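You operate a simulated robot arm through the tools that you are given. There is no shell and no other tool. Be economical: measure what you need, move in short steps, check, and stop when the job is done.

Carry out the task below with a simulated robot arm. There is one attempt and no reset: what you move stays moved.

Task
Open the stock table drawer, take the orange spool and leave it in the inside of the stock table drawer, then shut the drawer. Open the right kiln bench drawer, fetch the brown brick from the inside of the right kiln bench drawer and set it on the bench left of the rod rest, then shut the drawer. Press the stop button two times. Close the white door. Open the right bead bench drawer, take the teal spool and put it in the inside of the right bead bench drawer and shut the drawer again. Put the green paperweight on the top of the long bench away on the top of the packing table. Push the yellow drawer shut. Take the white tin and put it on the right end of the wash bench. Put the yellow pad on the bead bench top away on the shelf under the bead bench. Take the lime green tile on the top of the packing table and put it away on the top of the deep bench. Open the cupboard drawer, fetch the white tape roll and set it in the inside of the cupboard drawer, then shut the drawer. The order is free. Set down upright: orange spool, teal spool, white tin.

Only the result counts: the job must be done as asked and must still hold three seconds after the hand-in. Knocking over, shifting, dropping, spilling or breaking anything else fails it.

Robot
A 7-joint arm with a vacuum gripper on a trunk, on a base that drives. Base frame: it is fixed to the floor where the robot stands at the start and does not move with it; the origin is under the middle of the robot, x ahead of it, y to its left, z up; the surface under the hand at the start is at about z = 0.85. Lengths are in m, angles in rad, forces in N, time in s.
With the tool pointing down near the work surface it reaches from about 0.16 to 0.64 m from the robot's upright axis, wherever it stands. Its first joint turns from -2.007 to 2.007 rad. Places, roughly: bench left of the rod rest (17x17 cm) [-0.3, -1.98, 0.84]; brown brick (11x5x4 cm) [-0.8, -1.4, 0.7]; cupboard drawer [-2, 1, 0.9]; green paperweight (6x6x6 cm) [-2.5, -2.4, 0.9]; inside of the cupboard drawer [-2.1, 1, 0.8]; inside of the right bead bench drawer [-0.9, -4.3, 0.7]; inside of the stock table drawer [0.6, 0.1, 0.7]; lime green tile (6x6x2 cm) [-0.6, 1.5, 0.9]; orange spool (6x5x6 cm) [1.4, -1.7, 1.1]; right bead bench drawer [-0.8, -4.3, 0.7]; right end of the wash bench (20x18 cm) [0.1, -5.32, 0.78]; right kiln bench drawer [-0.8, -1.4, 0.7]; shelf under the bead bench [-0.7, -4.6, 0.1]; stock table drawer [0.6, 0.1, 0.7]; stop button [-0.8, -1.6, 0.9]; teal spool (6x6x6 cm) [-2, -2.6, 0.9]; top of the deep bench [-2.9, 0.1, 0.8]; top of the packing table [-0.3, 1.6, 0.8]; white door [-1.6, -2.6, 0.5]; white tape roll (6x6x3 cm) [-0.5, 1.8, 0.9]; white tin (8x8x11 cm) [-0.9, -4.4, 0.9]; yellow drawer [-1.1, -3.6, 0.7]; yellow pad (7x9x6 cm) [-0.4, -4.7, 0.9]. Payload 2.55 kg.
Tool frame: the origin (TCP) lies in the middle of the cups' lips, and z points out of the cups. The gripper has 1 cup of 0.044 m across, covering 0.044 by 0.044 m (tool x, y); the bellows give 0.02 m. With the vacuum on, a cup seals on a smooth face that it is pressed against (1 to 4 N); it does not hold porous or soft things. The pull reaches 55 N.
Orientation is that of the tool frame in the base frame, as a unit quaternion [x, y, z, w]. With the cups facing straight down, the tool's x points along the base's -x, its y along +y and its z along -z.

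Tools
- The arm moves only by the tool send_rows. Its argument "increments" is a list that holds one entry, the list of rows, each a list of 7 numbers: the shift along the base's x, y, z in units of 250 mm (1.0 is 250 mm), then the turn, a rotation vector about the base's x, y, z in units of 45 degrees (1.0 is 45 degrees), then the vacuum: 1 switches it on, 0 off. In form: [[[tx, ty, tz, rx, ry, rz, valve], ...]]. A call has 1 to 8 rows; each row is the pose to reach, as a shift and turn from the pose commanded when the call began. A call with a number of a shift or a turn outside -1 to 1 is refused whole. A row lasts 0.2 s, in which the tool goes at most 0.05 m and 0.15 rad; a call with a longer step from one row to the next is refused whole, and so is a gripper value outside its range. Where a pose cannot be reached the arm comes as near as it can. A force on the tool above 40 N (or 10 N above the force at the start of the call, whichever is more), or a blocked arm, ends the call early, and 0.2 s more pass. The pull builds up within a second once a cup has sealed. Time passes only in rows, and 0.2 s behind the last, so rows that repeat a pose give it time. It gives the time, the measured TCP pose, the force on the tool (base axes) and the pull of the vacuum at its end, in the units of the frame above (readings bear some noise), with the torque about the TCP (base axes, N m) and any sound that the robot's microphone picked up.
- Cameras (640 x 400 px; columns grow to the right, rows downward): "scene" is now at [-0.0165, 0.2105, 1.6968]; the picture's right is [0.53, -0.85, 0.00], its down [-0.79, -0.49, -0.36] and it looks along [0.31, 0.19, -0.93] (base axes); focal length 290 px, centre (320, 200). "wrist" rides on the gripper at [0.081, 0.006, -0.173] in the tool frame; the picture's right is [-0.08, 1.00, 0.00], its down [-0.89, -0.07, -0.45] and it looks along [-0.44, -0.04, 0.90] (tool axes); focal length 256 px, centre (320, 200). There is no depth. A picture from a camera that has moved, and an enlarged one, comes with that camera's place and axes in the base frame and with its lens. The place of the scene camera against the robot may be out by one fixed shift of up to 0.018 m in any direction.
- capture(camera): a new picture of that camera. It takes no simulated time.
- move_column(by): slides the trunk up (or, below 0, down) by that many m; the arm and the scene camera ride with it, the base frame stays. It gives what a move gives, with no picture.
- steer(legs): drives the robot by 1 to 6 legs, each [ahead, left, turn to the left] in m, m and rad, along the robot's own axes; the way and the turn of a leg run together, so that a leg with both is an arc; at most 1.5 m and 3.142 rad a leg. The arm and the cameras ride along, it lands a little off, and it stops where it bumps. It gives what a move gives.
- aim_head(pan, tilt): turns the head with the scene camera to pan (to the left, within 2.705 rad either way) and tilt (down, from -0.506 to 1.204), counted from straight ahead of the robot. It gives what a move gives.
- enlarge(camera, box): a new picture of the part [left, top, right, bottom] of that camera's present view, enlarged. It takes no simulated time.
- job_done(): hands the job in; it is judged then, once.

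Work in short steps. Places have to be worked out from the pictures, the camera data and where the tool is seen: move nearer, look again, correct. Check each grasp and each placing, and mend what went wrong. You have 598 turns and 360 pictures in all, those below and enlarged ones among them. Switch the vacuum off and draw the arm clear of the work before you hand the job in, unless the task says otherwise.

The tools are called after "Request:" as a command line: name --argument value ..., lists and objects as JSON in quotes. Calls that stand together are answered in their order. send_rows: Moves the arm, as the interface text tells. Its arguments: {"type":"object","properties":{"increments":{"type":"array"}},"required":["increments"]} The other tools are called the same way: move_column (by) slides the trunk up or down; steer (legs) drives the base; aim_head (pan, tilt) turns the head that bears the scene camera; capture (camera) takes a picture; enlarge (camera, box) takes an enlarged picture of a part of a camera's view; job_done () hands the job in.

At the start:

```text
time: 0.0
position: [0.4705, 0.0059, 0.9261]
ee_rot: [0.0, 1.0, 0.0, 0.0]
force: [0.1, 0.1, -0.9]
torque: [0.01, 0.02, -0.03]
pull: 0.1
trunk travel left (down, up): [-0.8, 0.19]
robot x, y, heading: [0.0006, 0.001, 0.002]
head pan, tilt: [0.56, 1.201]
```

scene: 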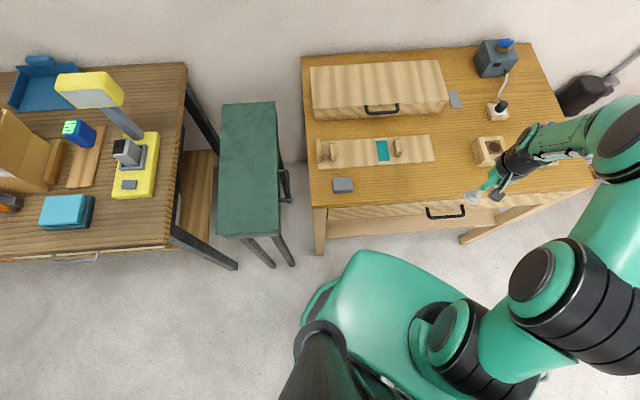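
wrist: 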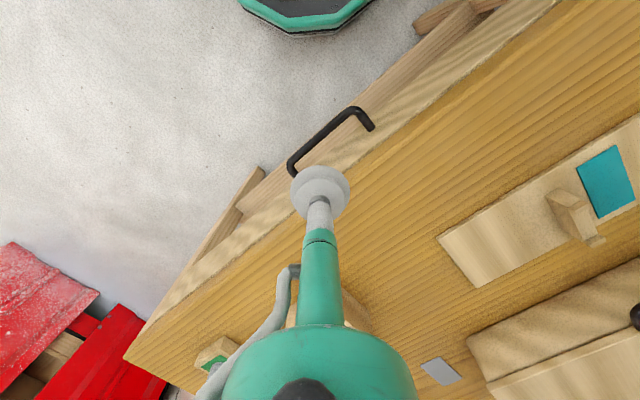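

I start with a survey from the starting place, to locate furniture all around.

Request:
aim_head --pan 0 --tilt 0.6

Request:
capture --camera "scene"

Request:
aim_head --pan -1.3 --tilt 0.4

Request:
capture --camera "scene"

Request:
aim_head --pan -2.5 --tilt 0.4

Request:
capture --camera "scene"

Request:
aim_head --pan 2.3 --tilt 0.4

Request:
capture --camera "scene"

Request:
aim_head --pan 1.2 --tilt 0.5

Request:
capture --camera "scene"

```text
time: 1.0
position: [0.4697, 0.0046, 0.9263]
ee_rot: [0.0, 1.0, 0.0, 0.001]
force: [-0.9, 0.3, 0.0]
torque: [0.02, -0.02, -0.06]
pull: 0.1
trunk travel left (down, up): [-0.8, 0.19]
robot x, y, heading: [-0.0029, 0.0029, 0.003]
head pan, tilt: [0.0, 0.6]
```

```text
357 pictures are left
camera scene: at [0.0245, 0.181, 1.7413], right [0.0, -1.0, 0.0], down [-0.57, 0.0, -0.82], along [0.82, 0.0, -0.57], focal length 290 px, centre (320, 200)
```

scene: 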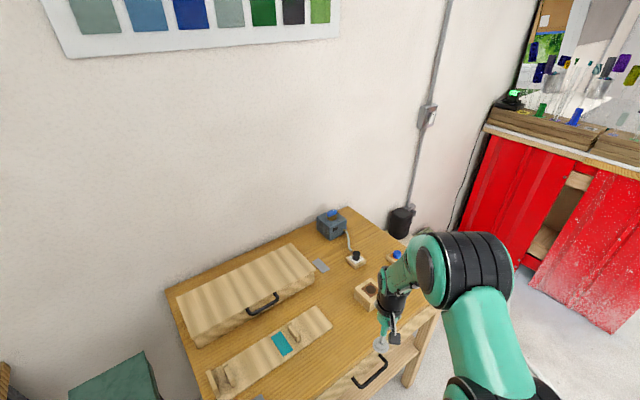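

```text
time: 2.5
position: [0.4696, 0.0058, 0.9262]
ee_rot: [0.0, 1.0, 0.0, -0.001]
force: [0.6, 0.2, 0.1]
torque: [0.0, -0.01, 0.03]
pull: 0.1
trunk travel left (down, up): [-0.8, 0.19]
robot x, y, heading: [-0.0013, -0.0006, -0.004]
head pan, tilt: [-1.3, 0.4]
```

```text
356 pictures are left
camera scene: at [-0.0391, 0.0916, 1.7596], right [-0.96, -0.27, 0.0], down [-0.1, 0.37, -0.92], along [0.25, -0.89, -0.39], focal length 290 px, centre (320, 200)
```

scene: 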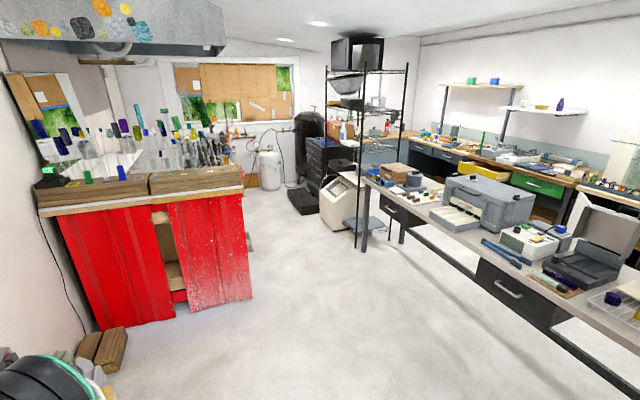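

```text
time: 3.9
position: [0.4705, 0.0063, 0.9266]
ee_rot: [0.0, 1.0, 0.0, 0.0]
force: [-0.2, -0.5, 0.0]
torque: [0.04, 0.0, -0.02]
pull: 0.0
trunk travel left (down, up): [-0.8, 0.19]
robot x, y, heading: [-0.0026, -0.0016, 0.005]
head pan, tilt: [-2.499, 0.4]
```

```text
355 pictures are left
camera scene: at [-0.138, 0.1253, 1.7596], right [-0.6, 0.8, 0.0], down [0.31, 0.23, -0.92], along [-0.74, -0.55, -0.39], focal length 290 px, centre (320, 200)
```

scene: 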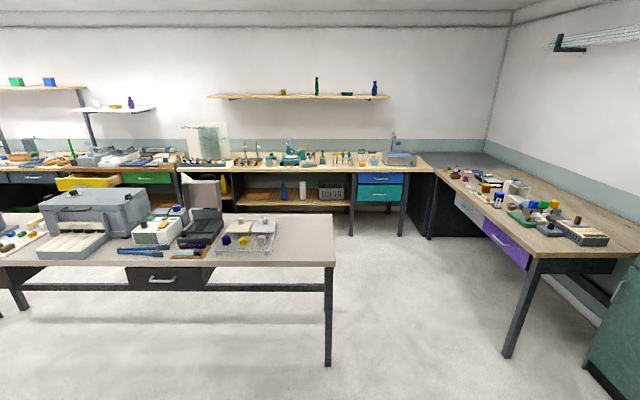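

```text
time: 7.7
position: [0.4695, 0.006, 0.9276]
ee_rot: [0.0, 1.0, 0.001, 0.0]
force: [0.1, 1.0, -0.2]
torque: [0.02, 0.01, 0.02]
pull: 0.0
trunk travel left (down, up): [-0.8, 0.19]
robot x, y, heading: [-0.0026, -0.0011, 0.002]
head pan, tilt: [2.3, 0.4]
```

```text
354 pictures are left
camera scene: at [-0.1256, 0.2499, 1.7596], right [0.75, 0.67, 0.0], down [0.26, -0.29, -0.92], along [-0.61, 0.69, -0.39], focal length 290 px, centre (320, 200)
```

scene: 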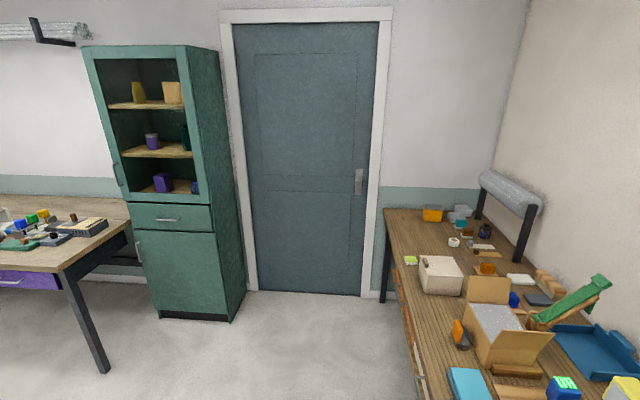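

```text
time: 9.0
position: [0.4687, 0.0055, 0.9262]
ee_rot: [0.0, 1.0, 0.0, 0.0]
force: [0.6, 0.9, 0.6]
torque: [0.0, -0.04, 0.02]
pull: 0.0
trunk travel left (down, up): [-0.8, 0.19]
robot x, y, heading: [0.0021, 0.0018, -0.0]
head pan, tilt: [1.201, 0.499]
```

```text
353 pictures are left
camera scene: at [-0.0311, 0.2657, 1.7505], right [0.93, -0.36, 0.0], down [-0.17, -0.45, -0.88], along [0.32, 0.82, -0.48], focal length 290 px, centre (320, 200)
```

scene: 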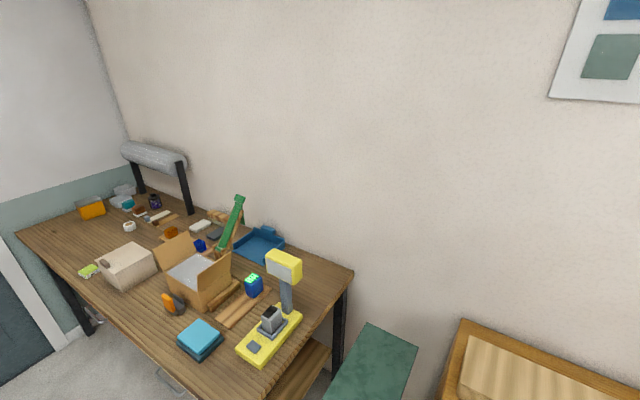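

The room is turned by about 0.64 rad to the base frame; the stock table front is about 0.42 m ahead along that heading. I lift the arm and draw it in before turning.

Request:
send_rows --increments '[[[0, 0, 0.2, 0, 0, 0, 0], [0, 0, 0.4, 0, 0, 0, 0], [0, 0, 0.6, 0, 0, 0, 0], [-0.15, 0, 0.75, 0, 0, 0, 0], [-0.3, 0, 0.9, 0, 0, 0, 0], [-0.4, 0, 0.95, 0, 0, 0, 0]]]'

Request:
steer --legs '[[-0.25, -0.25, 0], [0, 0, 0.6435]]'

Request:
aim_head --pan 0 --tilt 0.7

Request:
capture --camera "scene"

Request:
capture --camera "wrist"

```text
refused: row 4 steps farther than a row can; nothing moved
```

```text
time: 13.0
position: [0.1218, 0.0394, 0.9261]
ee_rot: [-0.315, 0.949, 0.0, 0.0]
force: [-0.1, -0.6, -0.1]
torque: [0.0, 0.0, 0.02]
pull: 0.1
trunk travel left (down, up): [-0.8, 0.19]
robot x, y, heading: [-0.2504, -0.2492, 0.648]
head pan, tilt: [1.201, 0.499]
```

```text
time: 14.4
position: [0.1233, 0.0393, 0.9276]
ee_rot: [-0.316, 0.949, 0.001, 0.0]
force: [0.5, -0.2, -0.5]
torque: [0.0, 0.02, 0.01]
pull: 0.0
trunk travel left (down, up): [-0.8, 0.19]
robot x, y, heading: [-0.248, -0.2463, 0.638]
head pan, tilt: [0.0, 0.7]
```

```text
352 pictures are left
camera scene: at [-0.3402, -0.0857, 1.7328], right [0.6, -0.8, 0.0], down [-0.52, -0.39, -0.77], along [0.61, 0.46, -0.64], focal length 290 px, centre (320, 200)
```

scene: 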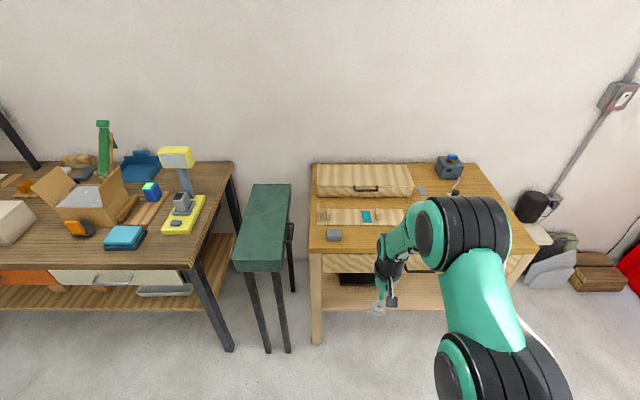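

```text
351 pictures are left
camera wrist: at [0.0558, -0.0026, 1.1002], right [-0.53, 0.85, 0.0], down [0.76, 0.48, 0.45], along [0.38, 0.24, -0.9], focal length 256 px, centre (320, 200)
```

wrist: 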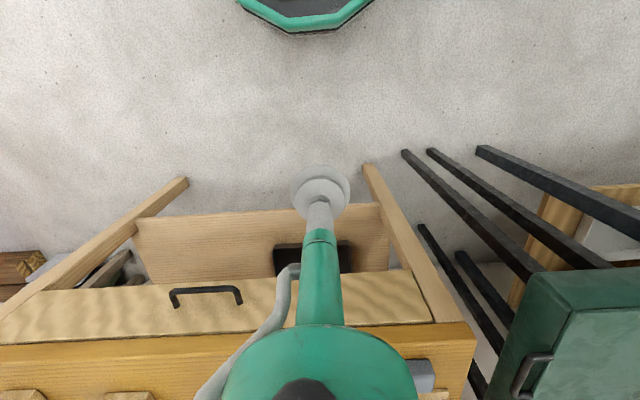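

The robot is square to the table. The drawer front spans about z 0.70–0.81 with the handle near u=0.27; I plan to suck the front left of the handle. I turn the tool to point horizontally forward.

Request:
steer --legs '[[-0.1, -0.11, 0]]'

Request:
send_rows --increments '[[[0, 0, 0, 0.1, -0.133, 0, 0], [0, 0, 0, 0.2, -0.267, 0, 0], [0, 0, 0, 0.3, -0.4, 0, 0], [0, 0, 0, 0.4, -0.533, 0, 0], [0, 0, 0, 0.5, -0.667, 0, 0], [0, 0, 0, 0.6, -0.8, 0, 0]]]'

Request:
send_rows --increments '[[[0, 0, 0, 0.1, -0.133, 0, 0], [0, 0, 0, 0.2, -0.267, 0, 0], [0, 0, 0, 0.3, -0.4, 0, 0], [0, 0, 0, 0.4, -0.533, 0, 0], [0, 0, 0, 0.5, -0.667, 0, 0], [0, 0, 0, 0.6, -0.8, 0, 0]]]'

Request:
capture --camera "scene"

Request:
capture --camera "wrist"

```text
time: 15.8
position: [0.1083, -0.1081, 0.9271]
ee_rot: [-0.314, 0.949, 0.0, -0.001]
force: [-0.3, -0.9, -0.2]
torque: [0.03, -0.04, 0.02]
pull: 0.1
trunk travel left (down, up): [-0.8, 0.19]
robot x, y, heading: [-0.2639, -0.3915, 0.645]
head pan, tilt: [0.0, 0.7]
```

```text
time: 17.2
position: [0.1089, -0.1068, 0.9276]
ee_rot: [-0.29, 0.877, 0.121, 0.364]
force: [-0.5, -0.2, -0.2]
torque: [0.02, 0.0, 0.01]
pull: 0.1
out of reach, approached as far as the arm can: row 4
trunk travel left (down, up): [-0.8, 0.19]
robot x, y, heading: [-0.2661, -0.3923, 0.641]
head pan, tilt: [0.0, 0.7]
```

```text
time: 18.6
position: [0.1077, -0.1067, 0.9262]
ee_rot: [-0.223, 0.67, 0.226, 0.671]
force: [0.0, 0.1, 0.6]
torque: [-0.02, 0.01, 0.03]
pull: 0.1
trunk travel left (down, up): [-0.8, 0.19]
robot x, y, heading: [-0.2635, -0.3922, 0.639]
head pan, tilt: [0.0, 0.7]
```

```text
350 pictures are left
camera scene: at [-0.3538, -0.2316, 1.7328], right [0.6, -0.8, 0.0], down [-0.52, -0.39, -0.76], along [0.61, 0.46, -0.64], focal length 290 px, centre (320, 200)
```

scene: 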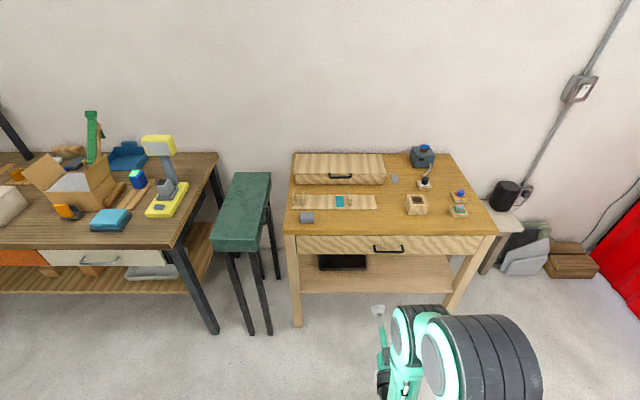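

```text
349 pictures are left
camera wrist: at [-0.031, -0.2036, 0.8468], right [-0.6, 0.8, 0.08], down [-0.31, -0.33, 0.89], along [0.74, 0.51, 0.45], focal length 256 px, centre (320, 200)
```

wrist: 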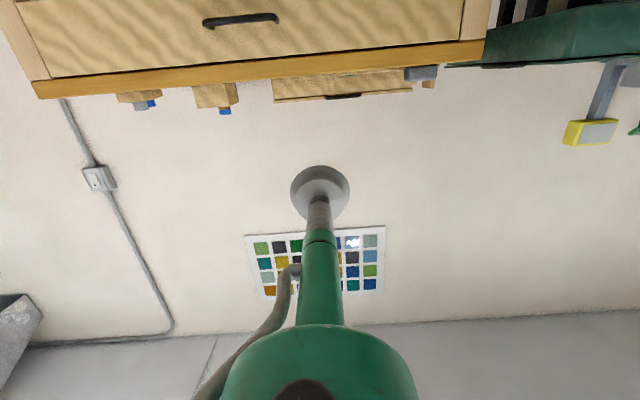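

The tool now points along the drawer's normal. I lower the trunk to bring the cup to z≈0.755 and drive forward to near the front.

Request:
move_column --by -0.172

Request:
steer --legs '[[0.34, 0, 0]]'

Request:
capture --camera "wrist"

Request:
capture --camera "scene"

```text
time: 20.5
position: [0.1098, -0.1073, 0.7538]
ee_rot: [-0.223, 0.671, 0.224, 0.671]
force: [-0.3, 0.6, 0.2]
torque: [-0.03, -0.04, 0.04]
pull: 0.0
trunk travel left (down, up): [-0.628, 0.362]
robot x, y, heading: [-0.2683, -0.3914, 0.638]
head pan, tilt: [0.0, 0.7]
```

```text
time: 22.7
position: [0.376, 0.089, 0.7548]
ee_rot: [-0.221, 0.672, 0.222, 0.671]
force: [0.0, 0.1, 0.1]
torque: [-0.02, -0.01, 0.02]
pull: 0.1
trunk travel left (down, up): [-0.628, 0.362]
robot x, y, heading: [-0.0021, -0.1956, 0.637]
head pan, tilt: [0.0, 0.7]
```

```text
348 pictures are left
camera wrist: at [0.2351, -0.0076, 0.6749], right [-0.59, 0.8, 0.08], down [-0.31, -0.32, 0.89], along [0.74, 0.51, 0.44], focal length 256 px, centre (320, 200)
```

wrist: 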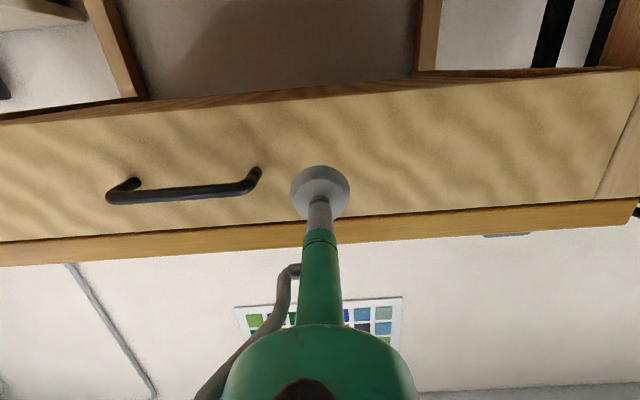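

```text
347 pictures are left
camera scene: at [-0.0875, -0.0341, 1.5608], right [0.59, -0.8, 0.0], down [-0.52, -0.38, -0.76], along [0.61, 0.45, -0.64], focal length 290 px, centre (320, 200)
```

scene: 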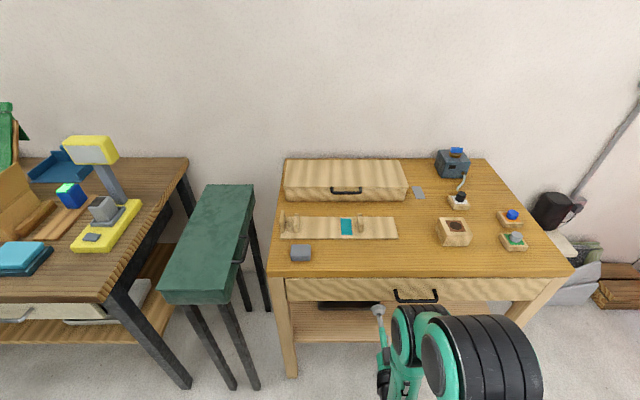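

The cup is aimed left of the handle, TCP v≈0.354 with the front near 0.43. I approach with vacuum on in small steps.

Request:
send_rows --increments '[[[0.08, 0.06, 0, 0, 0, 0, 1], [0.16, 0.12, 0, 0, 0, 0, 1], [0.192, 0.144, 0, 0, 0, 0, 1], [0.208, 0.156, 0, 0, 0, 0, 1], [0.224, 0.168, 0, 0, 0, 0, 1], [0.24, 0.18, 0, 0, 0, 0, 1], [0.256, 0.192, 0, 0, 0, 0, 1], [0.272, 0.204, 0, 0, 0, 0, 1]]]'

Request:
capture --camera "wrist"

```text
time: 24.0
position: [0.4268, 0.1273, 0.7563]
ee_rot: [-0.222, 0.67, 0.224, 0.672]
force: [-13.7, -8.5, 14.6]
torque: [-0.22, 0.04, -0.15]
pull: 54.5
trunk travel left (down, up): [-0.628, 0.362]
robot x, y, heading: [0.0006, -0.1976, 0.636]
head pan, tilt: [0.0, 0.7]
stopped in row 6: the force on the tool passed its limit at 43 N (the readings are from after the stop); the commanded pose is now the measured one
```

```text
346 pictures are left
camera wrist: at [0.2859, 0.0309, 0.676], right [-0.6, 0.8, 0.08], down [-0.32, -0.33, 0.89], along [0.74, 0.51, 0.45], focal length 256 px, centre (320, 200)
```

wrist: 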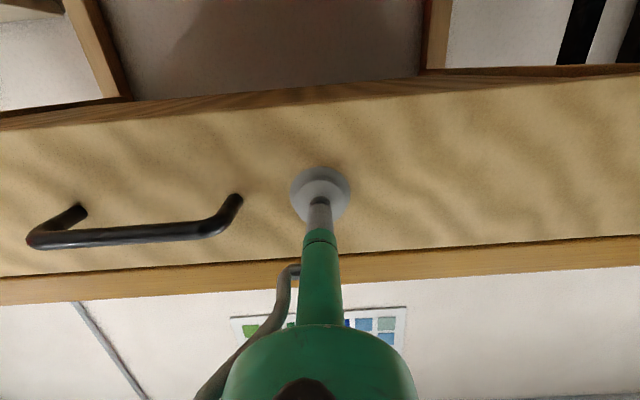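

Sealed at 54 N with front plane v≈0.418. I pull the drawer open by driving back 0.24 m.

Request:
steer --legs '[[-0.24, 0, 0]]'

Request:
capture --camera "scene"

```text
time: 25.8
position: [0.2354, -0.0152, 0.7568]
ee_rot: [-0.22, 0.67, 0.224, 0.673]
force: [1.6, -1.0, 20.8]
torque: [-0.23, 0.3, -0.05]
pull: 54.5
trunk travel left (down, up): [-0.628, 0.362]
robot x, y, heading: [-0.194, -0.3407, 0.638]
head pan, tilt: [0.0, 0.7]
```

```text
345 pictures are left
camera scene: at [-0.2857, -0.1812, 1.5609], right [0.6, -0.8, 0.0], down [-0.52, -0.38, -0.77], along [0.62, 0.46, -0.64], focal length 290 px, centre (320, 200)
```

scene: 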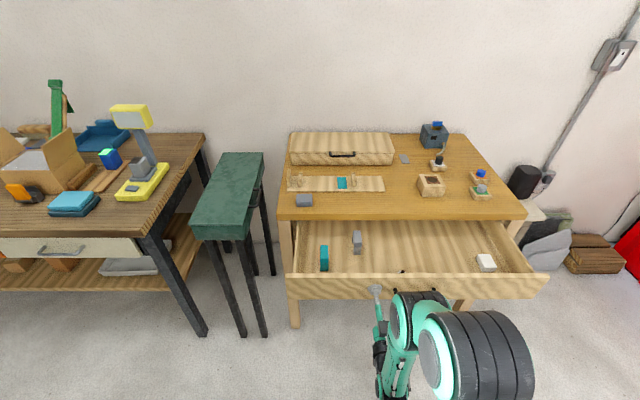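

The drawer is open by 0.24 m and has free space in its middle. I release, back off, and go to look at the red bench for the orange spool.

Request:
send_rows --increments '[[[0, 0, 0, 0, 0, 0, 0], [0, 0, 0, 0, 0, 0, 0], [-0.08, -0.06, 0, 0, 0, 0, 0], [-0.2, -0.15, 0, 0, 0, 0, 0]]]'

Request:
steer --legs '[[-0.25, 0, 0]]'

Request:
aim_head --pan -1.57 --tilt 0.3

Request:
capture --camera "scene"

```text
time: 26.8
position: [0.1856, -0.0512, 0.7549]
ee_rot: [-0.222, 0.67, 0.225, 0.672]
force: [-0.2, 1.4, -0.6]
torque: [0.0, 0.02, 0.01]
pull: 0.0
trunk travel left (down, up): [-0.628, 0.362]
robot x, y, heading: [-0.1947, -0.3393, 0.642]
head pan, tilt: [0.0, 0.7]
```

```text
time: 28.6
position: [-0.0173, -0.1989, 0.7561]
ee_rot: [-0.223, 0.67, 0.225, 0.671]
force: [-0.3, 0.1, 0.3]
torque: [-0.03, 0.03, -0.03]
pull: 0.0
trunk travel left (down, up): [-0.628, 0.362]
robot x, y, heading: [-0.3957, -0.4932, 0.644]
head pan, tilt: [0.0, 0.7]
```

```text
time: 30.3
position: [-0.0166, -0.1988, 0.7563]
ee_rot: [-0.223, 0.67, 0.225, 0.671]
force: [0.2, -0.2, 0.7]
torque: [0.04, 0.0, 0.0]
pull: 0.1
trunk travel left (down, up): [-0.628, 0.362]
robot x, y, heading: [-0.395, -0.4902, 0.644]
head pan, tilt: [-1.571, 0.3]
```

```text
344 pictures are left
camera scene: at [-0.4972, -0.4548, 1.5969], right [-0.8, -0.6, 0.0], down [-0.18, 0.24, -0.96], along [0.57, -0.76, -0.3], focal length 290 px, centre (320, 200)
```

scene: 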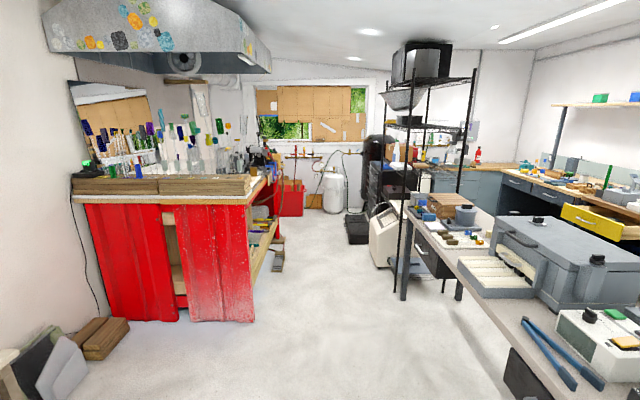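

Let me enlarge the area of the red bench where the orange spool should be.

Request:
enlarge --camera "scene" --box '[60, 90, 300, 240]'

Request:
enlarge --camera "scene" --box '[380, 120, 640, 282]'

```text
2.67 times, centred on (180, 165) of scene
camera zoom: at [-0.4972, -0.4548, 1.5969], right [-0.8, -0.6, 0.0], down [-0.18, 0.24, -0.96], along [0.57, -0.76, -0.3], focal length 773 px, centre (693, 293)
```

zoom: 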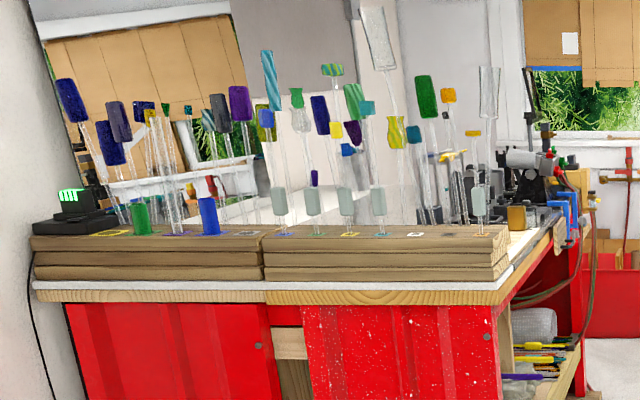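

```text
2.46 times, centred on (510, 201) of scene
camera zoom: at [-0.4972, -0.4548, 1.5969], right [-0.8, -0.6, 0.0], down [-0.18, 0.24, -0.96], along [0.57, -0.76, -0.3], focal length 714 px, centre (-148, 198)
```

zoom: 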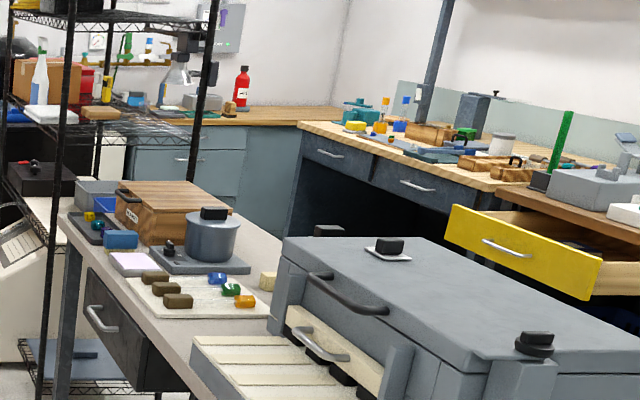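

An orange object stands at the front edge behind the boards. I turn the tool down again, raise the trunk, and drive along the aisle to there.

Request:
send_rows --increments '[[[0, 0, 0, -0.1, 0.133, 0, 0], [0, 0, 0, -0.2, 0.267, 0, 0], [0, 0, 0, -0.3, 0.4, 0, 0], [0, 0, 0, -0.4, 0.533, 0, 0], [0, 0, 0, -0.5, 0.667, 0, 0], [0, 0, 0, -0.6, 0.8, 0, 0]]]'

Request:
send_rows --increments '[[[0, 0, 0, -0.1, 0.133, 0, 0], [0, 0, 0, -0.2, 0.267, 0, 0], [0, 0, 0, -0.3, 0.4, 0, 0], [0, 0, 0, -0.4, 0.533, 0, 0], [0, 0, 0, -0.5, 0.667, 0, 0], [0, 0, 0, -0.6, 0.8, 0, 0]]]'

Request:
move_column --by 0.362

Request:
steer --legs '[[-0.15, -1.2, 0]]'

Request:
aim_head --pan -0.9 --tilt 0.5

Request:
capture --camera "scene"

```text
time: 31.7
position: [-0.0153, -0.1999, 0.7553]
ee_rot: [-0.291, 0.876, 0.123, 0.363]
force: [-0.2, 0.0, -0.3]
torque: [0.05, 0.0, 0.0]
pull: 0.0
trunk travel left (down, up): [-0.628, 0.362]
robot x, y, heading: [-0.3949, -0.4873, 0.646]
head pan, tilt: [-1.571, 0.3]
```

```text
time: 33.1
position: [-0.0155, -0.1988, 0.7557]
ee_rot: [-0.315, 0.949, 0.0, 0.0]
force: [-0.6, 0.3, -0.1]
torque: [-0.02, 0.04, -0.01]
pull: 0.1
trunk travel left (down, up): [-0.628, 0.362]
robot x, y, heading: [-0.3953, -0.4908, 0.642]
head pan, tilt: [-1.571, 0.3]
```

```text
time: 36.6
position: [-0.0176, -0.1978, 1.1185]
ee_rot: [-0.314, 0.949, 0.001, 0.001]
force: [0.5, 0.1, 0.0]
torque: [0.0, 0.05, -0.01]
pull: 0.1
trunk travel left (down, up): [-0.99, 0.0]
robot x, y, heading: [-0.3965, -0.4896, 0.641]
head pan, tilt: [-1.571, 0.3]
```

```text
time: 42.7
position: [0.5729, -1.2237, 1.1181]
ee_rot: [-0.323, 0.946, 0.002, 0.001]
force: [-1.1, 0.0, -0.1]
torque: [0.02, 0.04, 0.04]
pull: 0.1
trunk travel left (down, up): [-0.99, 0.0]
robot x, y, heading: [0.2004, -1.5187, 0.661]
head pan, tilt: [-1.571, 0.3]
```

```text
time: 43.7
position: [0.5731, -1.2241, 1.1171]
ee_rot: [-0.323, 0.946, 0.002, 0.001]
force: [0.2, -0.3, -0.8]
torque: [0.01, -0.01, 0.01]
pull: 0.0
trunk travel left (down, up): [-0.99, 0.0]
robot x, y, heading: [0.2006, -1.5207, 0.658]
head pan, tilt: [-0.901, 0.499]
```

```text
341 pictures are left
camera scene: at [0.1276, -1.4358, 1.9405], right [-0.24, -0.97, 0.0], down [-0.46, 0.11, -0.88], along [0.85, -0.21, -0.48], focal length 290 px, centre (320, 200)
```

scene: 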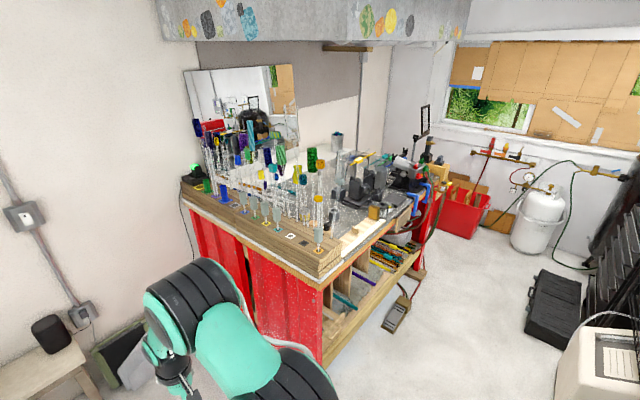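

Let me enlarge the bench top to find the spool.

Request:
enlarge --camera "scene" --box '[240, 140, 440, 265]'

```text
3.20 times, centred on (340, 202) of scene
camera zoom: at [0.1276, -1.4358, 1.9405], right [-0.24, -0.97, 0.0], down [-0.46, 0.11, -0.88], along [0.85, -0.21, -0.48], focal length 928 px, centre (256, 192)
```

zoom: 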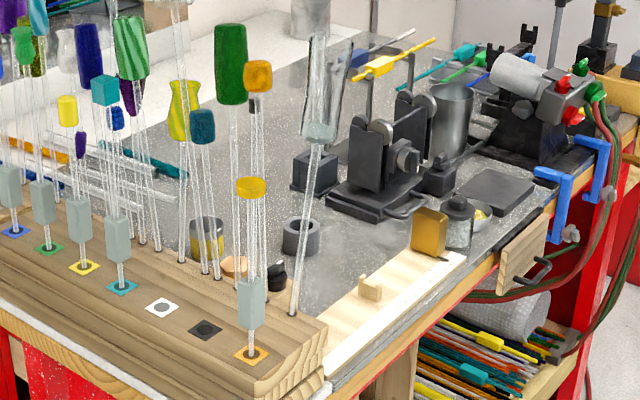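

The likely spool is the orange thing behind the rods at about (1.42,-1.71). I strafe further right to look at it from the front.

Request:
steer --legs '[[0, -0.75, -0.016]]'

Request:
aim_head --pan 0 --tilt 0.8

Request:
capture --camera "scene"

Request:
capture --camera "wrist"

```text
time: 47.8
position: [1.0295, -1.8241, 1.1172]
ee_rot: [-0.314, 0.949, 0.001, 0.001]
force: [0.0, -0.1, 0.6]
torque: [-0.02, 0.01, 0.01]
pull: 0.0
trunk travel left (down, up): [-0.99, 0.0]
robot x, y, heading: [0.6496, -2.1127, 0.64]
head pan, tilt: [-0.901, 0.499]
```

```text
time: 49.0
position: [1.0301, -1.8245, 1.1179]
ee_rot: [-0.314, 0.949, 0.002, 0.001]
force: [-0.3, -0.2, -0.3]
torque: [-0.02, -0.02, 0.01]
pull: 0.0
trunk travel left (down, up): [-0.99, 0.0]
robot x, y, heading: [0.6496, -2.1161, 0.643]
head pan, tilt: [0.0, 0.799]
```

```text
339 pictures are left
camera scene: at [0.5575, -1.9561, 1.9146], right [0.6, -0.8, 0.0], down [-0.57, -0.43, -0.7], along [0.56, 0.42, -0.72], focal length 290 px, centre (320, 200)
```

scene: 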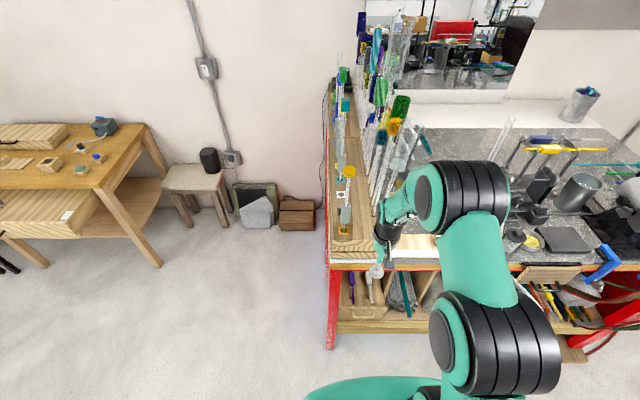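

```text
338 pictures are left
camera wrist: at [0.9627, -1.8668, 1.2915], right [-0.53, 0.85, 0.0], down [0.76, 0.47, 0.45], along [0.38, 0.24, -0.89], focal length 256 px, centre (320, 200)
```

wrist: 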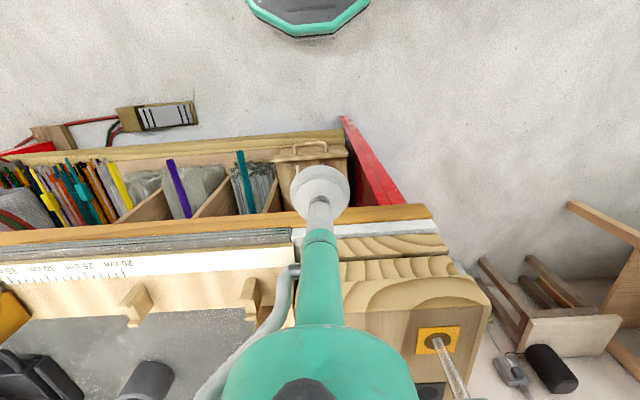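

The arm hides the spot; I strafe right another 0.35 m and look again.

Request:
steer --legs '[[0, -0.35, 0]]'

Request:
aim_head --pan 0.1 --tilt 0.8

Request:
capture --camera "scene"

Request:
capture --camera "wrist"

```text
time: 51.2
position: [1.2379, -2.1024, 1.1171]
ee_rot: [-0.316, 0.949, 0.0, 0.001]
force: [0.0, -0.3, 1.0]
torque: [0.0, 0.0, 0.0]
pull: 0.0
trunk travel left (down, up): [-0.99, 0.0]
robot x, y, heading: [0.8588, -2.3953, 0.648]
head pan, tilt: [0.0, 0.799]
```

```text
time: 51.9
position: [1.2383, -2.102, 1.118]
ee_rot: [-0.317, 0.948, 0.003, 0.001]
force: [0.1, -0.5, -0.3]
torque: [0.03, 0.01, -0.03]
pull: 0.1
trunk travel left (down, up): [-0.99, 0.0]
robot x, y, heading: [0.8602, -2.3909, 0.643]
head pan, tilt: [0.099, 0.799]
```

```text
337 pictures are left
camera scene: at [0.7616, -2.2305, 1.9146], right [0.68, -0.73, 0.0], down [-0.53, -0.49, -0.7], along [0.51, 0.47, -0.72], focal length 290 px, centre (320, 200)
```

scene: 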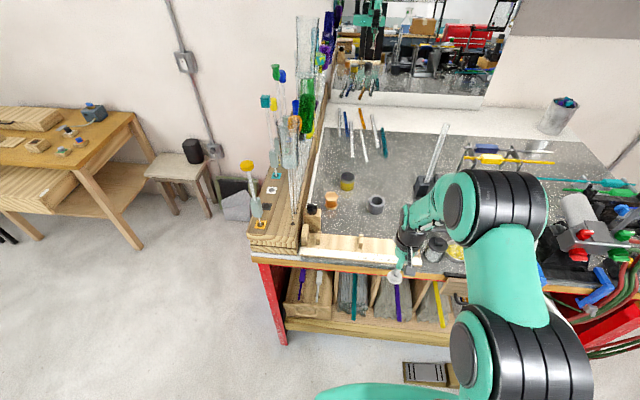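

```text
336 pictures are left
camera wrist: at [1.1714, -2.145, 1.2915], right [-0.54, 0.84, 0.0], down [0.76, 0.48, 0.45], along [0.38, 0.24, -0.89], focal length 256 px, centre (320, 200)
```

wrist: 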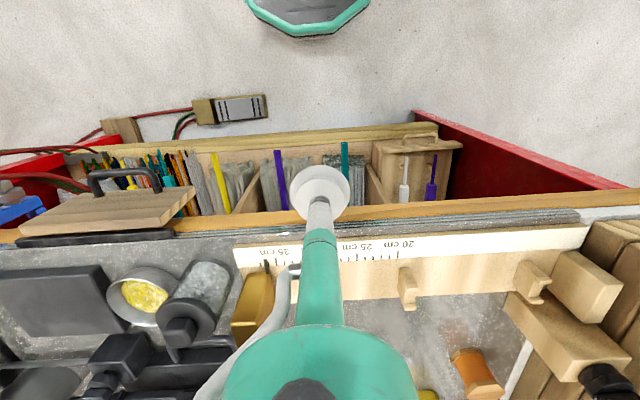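

Request:
enlarge --camera "scene" --box '[280, 150, 440, 250]'

```text
4.00 times, centred on (360, 200) of scene
camera zoom: at [0.7616, -2.2305, 1.9146], right [0.68, -0.73, 0.0], down [-0.53, -0.49, -0.7], along [0.51, 0.47, -0.72], focal length 1160 px, centre (160, 200)
```

zoom: 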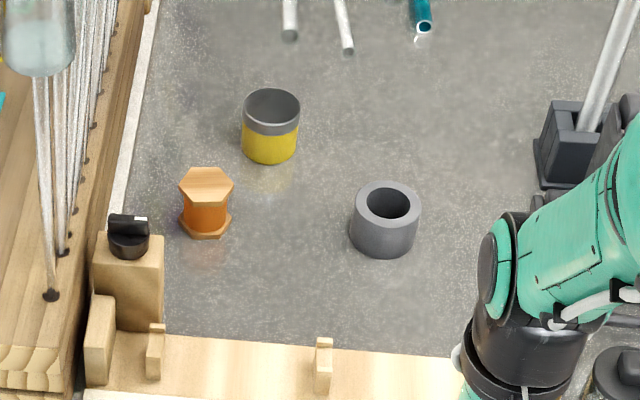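

The orange hexagonal spool is at about (1.40,-1.70), top z≈1.075. I raise the hand, then shift left 0.2 and forward 0.23.

Request:
send_rows --increments '[[[0, 0, 0.2, 0, 0, 0, 0], [0, 0, 0.4, 0, 0, 0, 0]]]'

Request:
steer --legs '[[0, 0.2, 0], [0.23, 0, 0]]'

Request:
capture --camera "wrist"

Request:
capture --camera "scene"

```text
time: 52.5
position: [1.2353, -2.1017, 1.2205]
ee_rot: [-0.316, 0.949, 0.0, 0.0]
force: [0.7, -0.8, -1.1]
torque: [0.04, -0.02, 0.0]
pull: 0.1
trunk travel left (down, up): [-0.99, 0.0]
robot x, y, heading: [0.8606, -2.3923, 0.64]
head pan, tilt: [0.099, 0.799]
```

```text
time: 55.4
position: [1.2966, -1.8041, 1.2193]
ee_rot: [-0.317, 0.948, 0.001, 0.001]
force: [0.3, 0.2, 0.5]
torque: [0.0, 0.0, 0.01]
pull: 0.0
trunk travel left (down, up): [-0.99, 0.0]
robot x, y, heading: [0.9204, -2.1021, 0.649]
head pan, tilt: [0.099, 0.799]
```

```text
334 pictures are left
camera wrist: at [1.2297, -1.8482, 1.3929], right [-0.54, 0.84, 0.0], down [0.75, 0.48, 0.45], along [0.38, 0.24, -0.89], focal length 256 px, centre (320, 200)
```

wrist: 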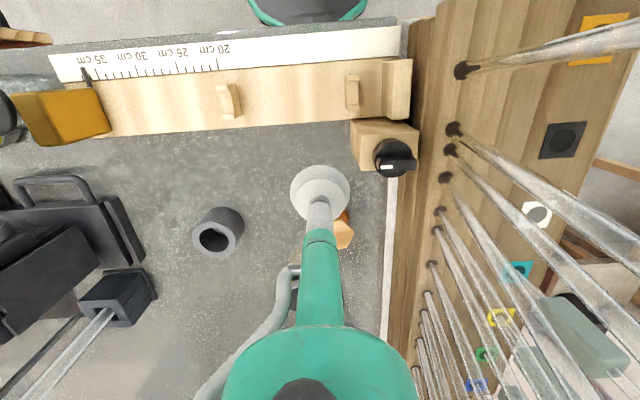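

```text
333 pictures are left
camera scene: at [0.8212, -1.9345, 1.9145], right [0.68, -0.73, 0.0], down [-0.53, -0.49, -0.7], along [0.51, 0.47, -0.72], focal length 290 px, centre (320, 200)
```

scene: 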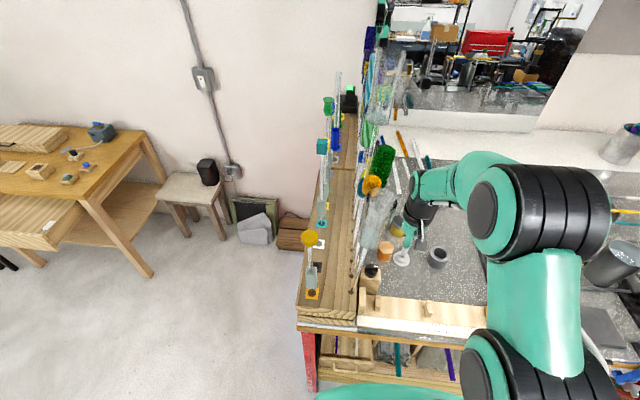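

Spool at about (1.404,-1.706) after cross-checking with the cup in view. I move over it at height.

Request:
send_rows --increments '[[[0.12, 0.11, 0, 0, 0, 0, 0], [0.24, 0.22, 0, 0, 0, 0, 0], [0.36, 0.33, 0, 0, 0, 0, 0], [0.43, 0.392, -0.1, 0, 0, 0, 0], [0.43, 0.392, -0.26, 0, 0, 0, 0]]]'

Request:
capture --camera "wrist"

Request:
enlarge --camera "scene" --box '[300, 170, 460, 270]'

```text
time: 56.6
position: [1.4043, -1.7069, 1.1504]
ee_rot: [-0.318, 0.948, 0.001, 0.002]
force: [0.1, -0.6, -0.5]
torque: [-0.05, 0.03, 0.01]
pull: 0.1
out of reach, approached as far as the arm can: row 3, 4
trunk travel left (down, up): [-0.99, 0.0]
robot x, y, heading: [0.9188, -2.1011, 0.648]
head pan, tilt: [0.099, 0.799]
```

```text
332 pictures are left
camera wrist: at [1.3385, -1.7488, 1.3251], right [-0.54, 0.84, 0.0], down [0.76, 0.48, 0.45], along [0.38, 0.24, -0.89], focal length 256 px, centre (320, 200)
```

wrist: 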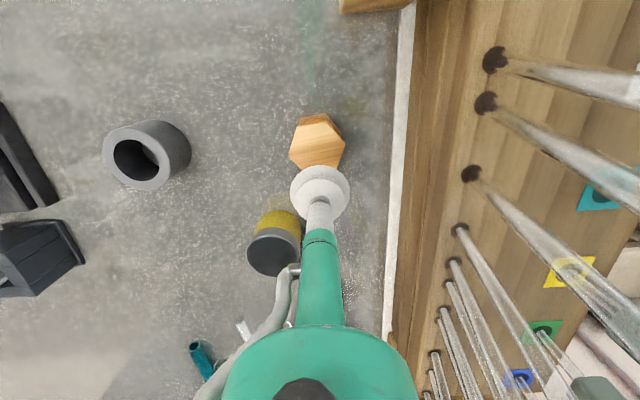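

```text
4.00 times, centred on (380, 220) of scene
camera zoom: at [0.823, -1.9332, 1.9145], right [0.68, -0.73, 0.0], down [-0.53, -0.49, -0.7], along [0.51, 0.47, -0.72], focal length 1160 px, centre (80, 120)
```

zoom: 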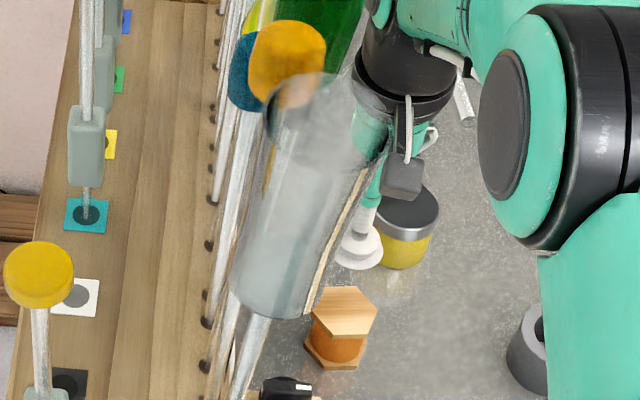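

Combining both views puts the spool top near (1.386,-1.716,1.09). I shift there and go down slowly with vacuum on.

Request:
send_rows --increments '[[[-0.07, -0.038, 0, 0, 0, 0, 1], [-0.07, -0.038, -0.08, 0, 0, 0, 1], [-0.07, -0.038, -0.14, 0, 0, 0, 1], [-0.07, -0.038, -0.18, 0, 0, 0, 1], [-0.07, -0.038, -0.21, 0, 0, 0, 1], [-0.07, -0.038, -0.24, 0, 0, 0, 1], [-0.07, -0.038, -0.27, 0, 0, 0, 1]]]'

Request:
capture --camera "wrist"

```text
time: 58.2
position: [1.387, -1.7168, 1.0854]
ee_rot: [-0.317, 0.948, 0.001, 0.002]
force: [-0.4, 0.4, -0.1]
torque: [0.0, -0.04, 0.01]
pull: 54.8
trunk travel left (down, up): [-0.99, 0.0]
robot x, y, heading: [0.9198, -2.0978, 0.642]
head pan, tilt: [0.099, 0.799]
```

```text
330 pictures are left
camera wrist: at [1.3204, -1.7598, 1.2599], right [-0.54, 0.84, 0.0], down [0.75, 0.48, 0.45], along [0.38, 0.24, -0.89], focal length 256 px, centre (320, 200)
```

wrist: 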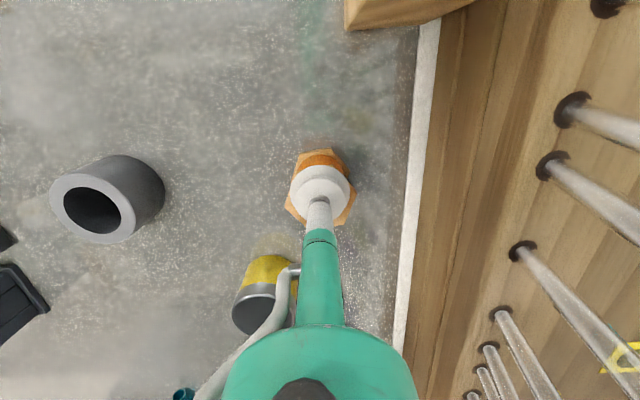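

Sealed on the spool. I lift straight up, draw back and drive back to the stock table.

Request:
send_rows --increments '[[[0, 0, 0.1, 0, 0, 0, 1], [0, 0, 0.3, 0, 0, 0, 1], [0, 0, 0.5, 0, 0, 0, 1], [0, 0, 0.65, 0, 0, 0, 1], [-0.15, -0.11, 0.7, 0, 0, 0, 1], [-0.3, -0.23, 0.7, 0, 0, 0, 1], [-0.4, -0.3, 0.7, 0, 0, 0, 1]]]'

Request:
steer --legs '[[-0.27, 0, 0], [0, 1.5, 0], [0, 0.4, 0]]'

Request:
aim_head --pan 0.0 --tilt 0.8

Request:
capture --camera "scene"

```text
time: 59.8
position: [1.2832, -1.7916, 1.263]
ee_rot: [-0.317, 0.948, 0.002, 0.0]
force: [-0.4, 0.0, -0.7]
torque: [0.01, -0.07, -0.01]
pull: 55.0
out of reach, approached as far as the arm can: row 3, 4, 5
trunk travel left (down, up): [-0.99, 0.0]
robot x, y, heading: [0.9215, -2.0983, 0.648]
head pan, tilt: [0.099, 0.799]
```

```text
time: 70.9
position: [-0.0629, -0.4232, 1.263]
ee_rot: [-0.308, 0.951, 0.001, 0.001]
force: [0.1, 0.1, -0.9]
torque: [0.02, -0.02, -0.02]
pull: 55.2
trunk travel left (down, up): [-0.99, 0.0]
robot x, y, heading: [-0.4311, -0.7214, 0.626]
head pan, tilt: [0.099, 0.799]
```

```text
time: 71.6
position: [-0.0631, -0.4229, 1.2627]
ee_rot: [-0.308, 0.952, 0.002, 0.002]
force: [-0.5, -0.3, -0.7]
torque: [0.02, 0.01, 0.01]
pull: 54.7
trunk travel left (down, up): [-0.99, 0.0]
robot x, y, heading: [-0.4332, -0.7223, 0.622]
head pan, tilt: [0.0, 0.799]
```

```text
329 pictures are left
camera scene: at [-0.5254, -0.5627, 1.9145], right [0.59, -0.81, 0.0], down [-0.58, -0.42, -0.7], along [0.56, 0.41, -0.72], focal length 290 px, centre (320, 200)
```

scene: 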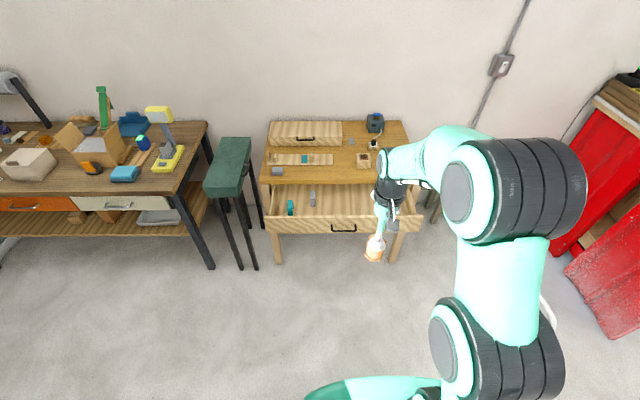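

I correct heading and drive forward so the drawer's free middle (u≈0.3, v≈0.30) comes under the hand.

Request:
steer --legs '[[0.53, 0, 0.02]]'

Request:
move_column --by -0.27

Request:
capture --camera "scene"

Request:
capture --camera "wrist"

```text
time: 74.6
position: [0.3484, -0.0961, 1.2636]
ee_rot: [-0.322, 0.947, 0.002, 0.001]
force: [-0.1, 0.3, 0.2]
torque: [0.01, -0.02, -0.01]
pull: 54.4
trunk travel left (down, up): [-0.99, 0.0]
robot x, y, heading: [-0.007, -0.4092, 0.663]
head pan, tilt: [0.0, 0.799]
```

```text
time: 77.4
position: [0.3484, -0.0972, 0.9944]
ee_rot: [-0.322, 0.947, 0.001, 0.001]
force: [1.3, 0.0, -1.2]
torque: [0.0, 0.0, 0.01]
pull: 55.1
trunk travel left (down, up): [-0.72, 0.27]
robot x, y, heading: [-0.0149, -0.4059, 0.655]
head pan, tilt: [0.0, 0.799]
```

```text
328 pictures are left
camera scene: at [-0.1081, -0.2507, 1.6446], right [0.61, -0.79, 0.0], down [-0.57, -0.44, -0.7], along [0.55, 0.43, -0.72], focal length 290 px, centre (320, 200)
```

scene: 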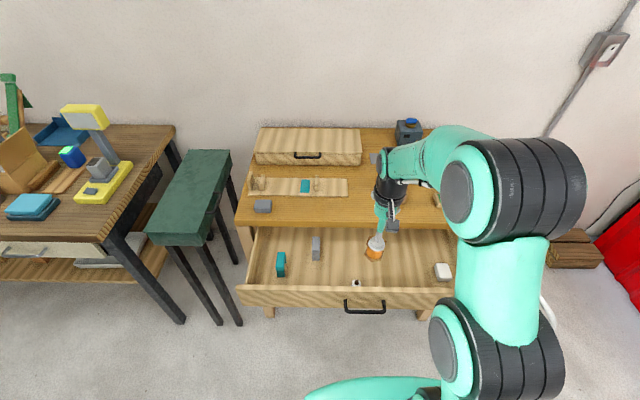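

```text
327 pictures are left
camera wrist: at [0.2824, -0.1401, 1.1666], right [-0.55, 0.84, 0.0], down [0.75, 0.49, 0.45], along [0.37, 0.25, -0.89], focal length 256 px, centre (320, 200)
```

wrist: 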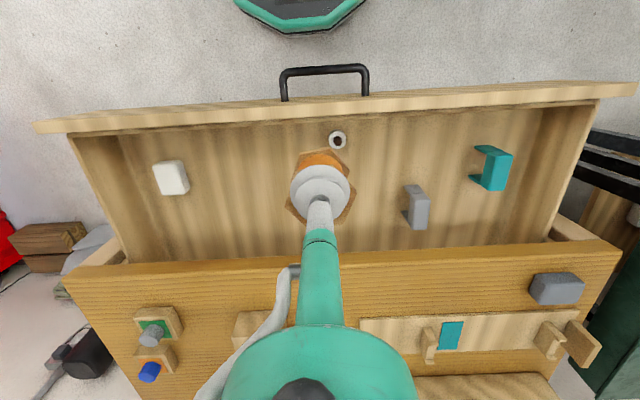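

The spool hangs at u≈0.29, v≈0.22; I move it to v≈0.325 (clear of ring and gray piece) and descend part of the way.

Request:
send_rows --increments '[[[0.12, 0.07, 0, 0, 0, 0, 1], [0.24, 0.14, 0, 0, 0, 0, 1], [0.366, 0.21, 0, 0, 0, 0, 1], [0.366, 0.21, -0.15, 0, 0, 0, 1], [0.366, 0.21, -0.3, 0, 0, 0, 1], [0.366, 0.21, -0.45, 0, 0, 0, 1], [0.366, 0.21, -0.6, 0, 0, 0, 1]]]'

Request:
capture --camera "wrist"

Request:
enlarge --camera "scene" --box '[240, 190, 480, 340]'

```text
time: 79.0
position: [0.4411, -0.0421, 0.8442]
ee_rot: [-0.322, 0.947, 0.001, 0.0]
force: [0.3, -0.1, -1.5]
torque: [0.02, -0.02, 0.01]
pull: 54.5
out of reach, approached as far as the arm can: row 2, 3
trunk travel left (down, up): [-0.72, 0.27]
robot x, y, heading: [-0.0134, -0.4065, 0.658]
head pan, tilt: [0.0, 0.799]
```

```text
326 pictures are left
camera wrist: at [0.3741, -0.0856, 1.0176], right [-0.55, 0.84, 0.0], down [0.75, 0.49, 0.45], along [0.37, 0.25, -0.89], focal length 256 px, centre (320, 200)
```

wrist: 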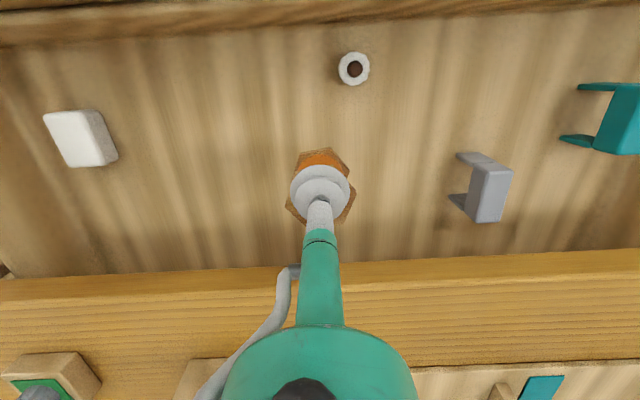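

```text
2.67 times, centred on (360, 265) of scene
camera zoom: at [-0.1077, -0.2503, 1.6446], right [0.61, -0.79, 0.0], down [-0.57, -0.44, -0.7], along [0.55, 0.43, -0.72], focal length 773 px, centre (213, 27)
```

zoom: 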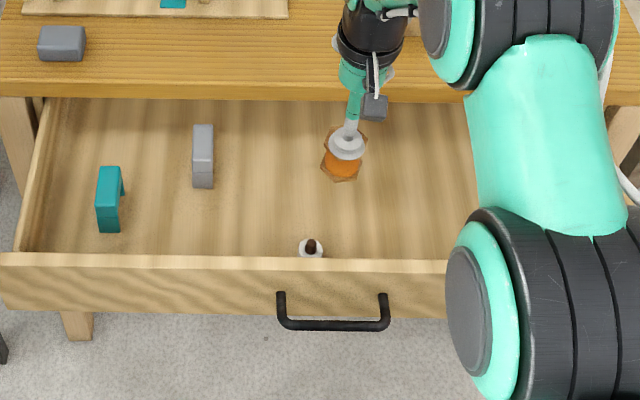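

Clear all round. I lower in 1 cm steps until contact.

Request:
send_rows --increments '[[[0, 0, -0.06, 0, 0, 0, 1], [0, 0, -0.12, 0, 0, 0, 1], [0, 0, -0.16, 0, 0, 0, 1], [0, 0, -0.19, 0, 0, 0, 1]]]'

```text
time: 80.0
position: [0.4392, -0.0418, 0.7957]
ee_rot: [-0.323, 0.946, 0.002, 0.001]
force: [0.3, 0.4, 0.1]
torque: [0.03, -0.04, -0.01]
pull: 55.3
trunk travel left (down, up): [-0.72, 0.27]
robot x, y, heading: [-0.0143, -0.4087, 0.657]
head pan, tilt: [0.0, 0.799]
```

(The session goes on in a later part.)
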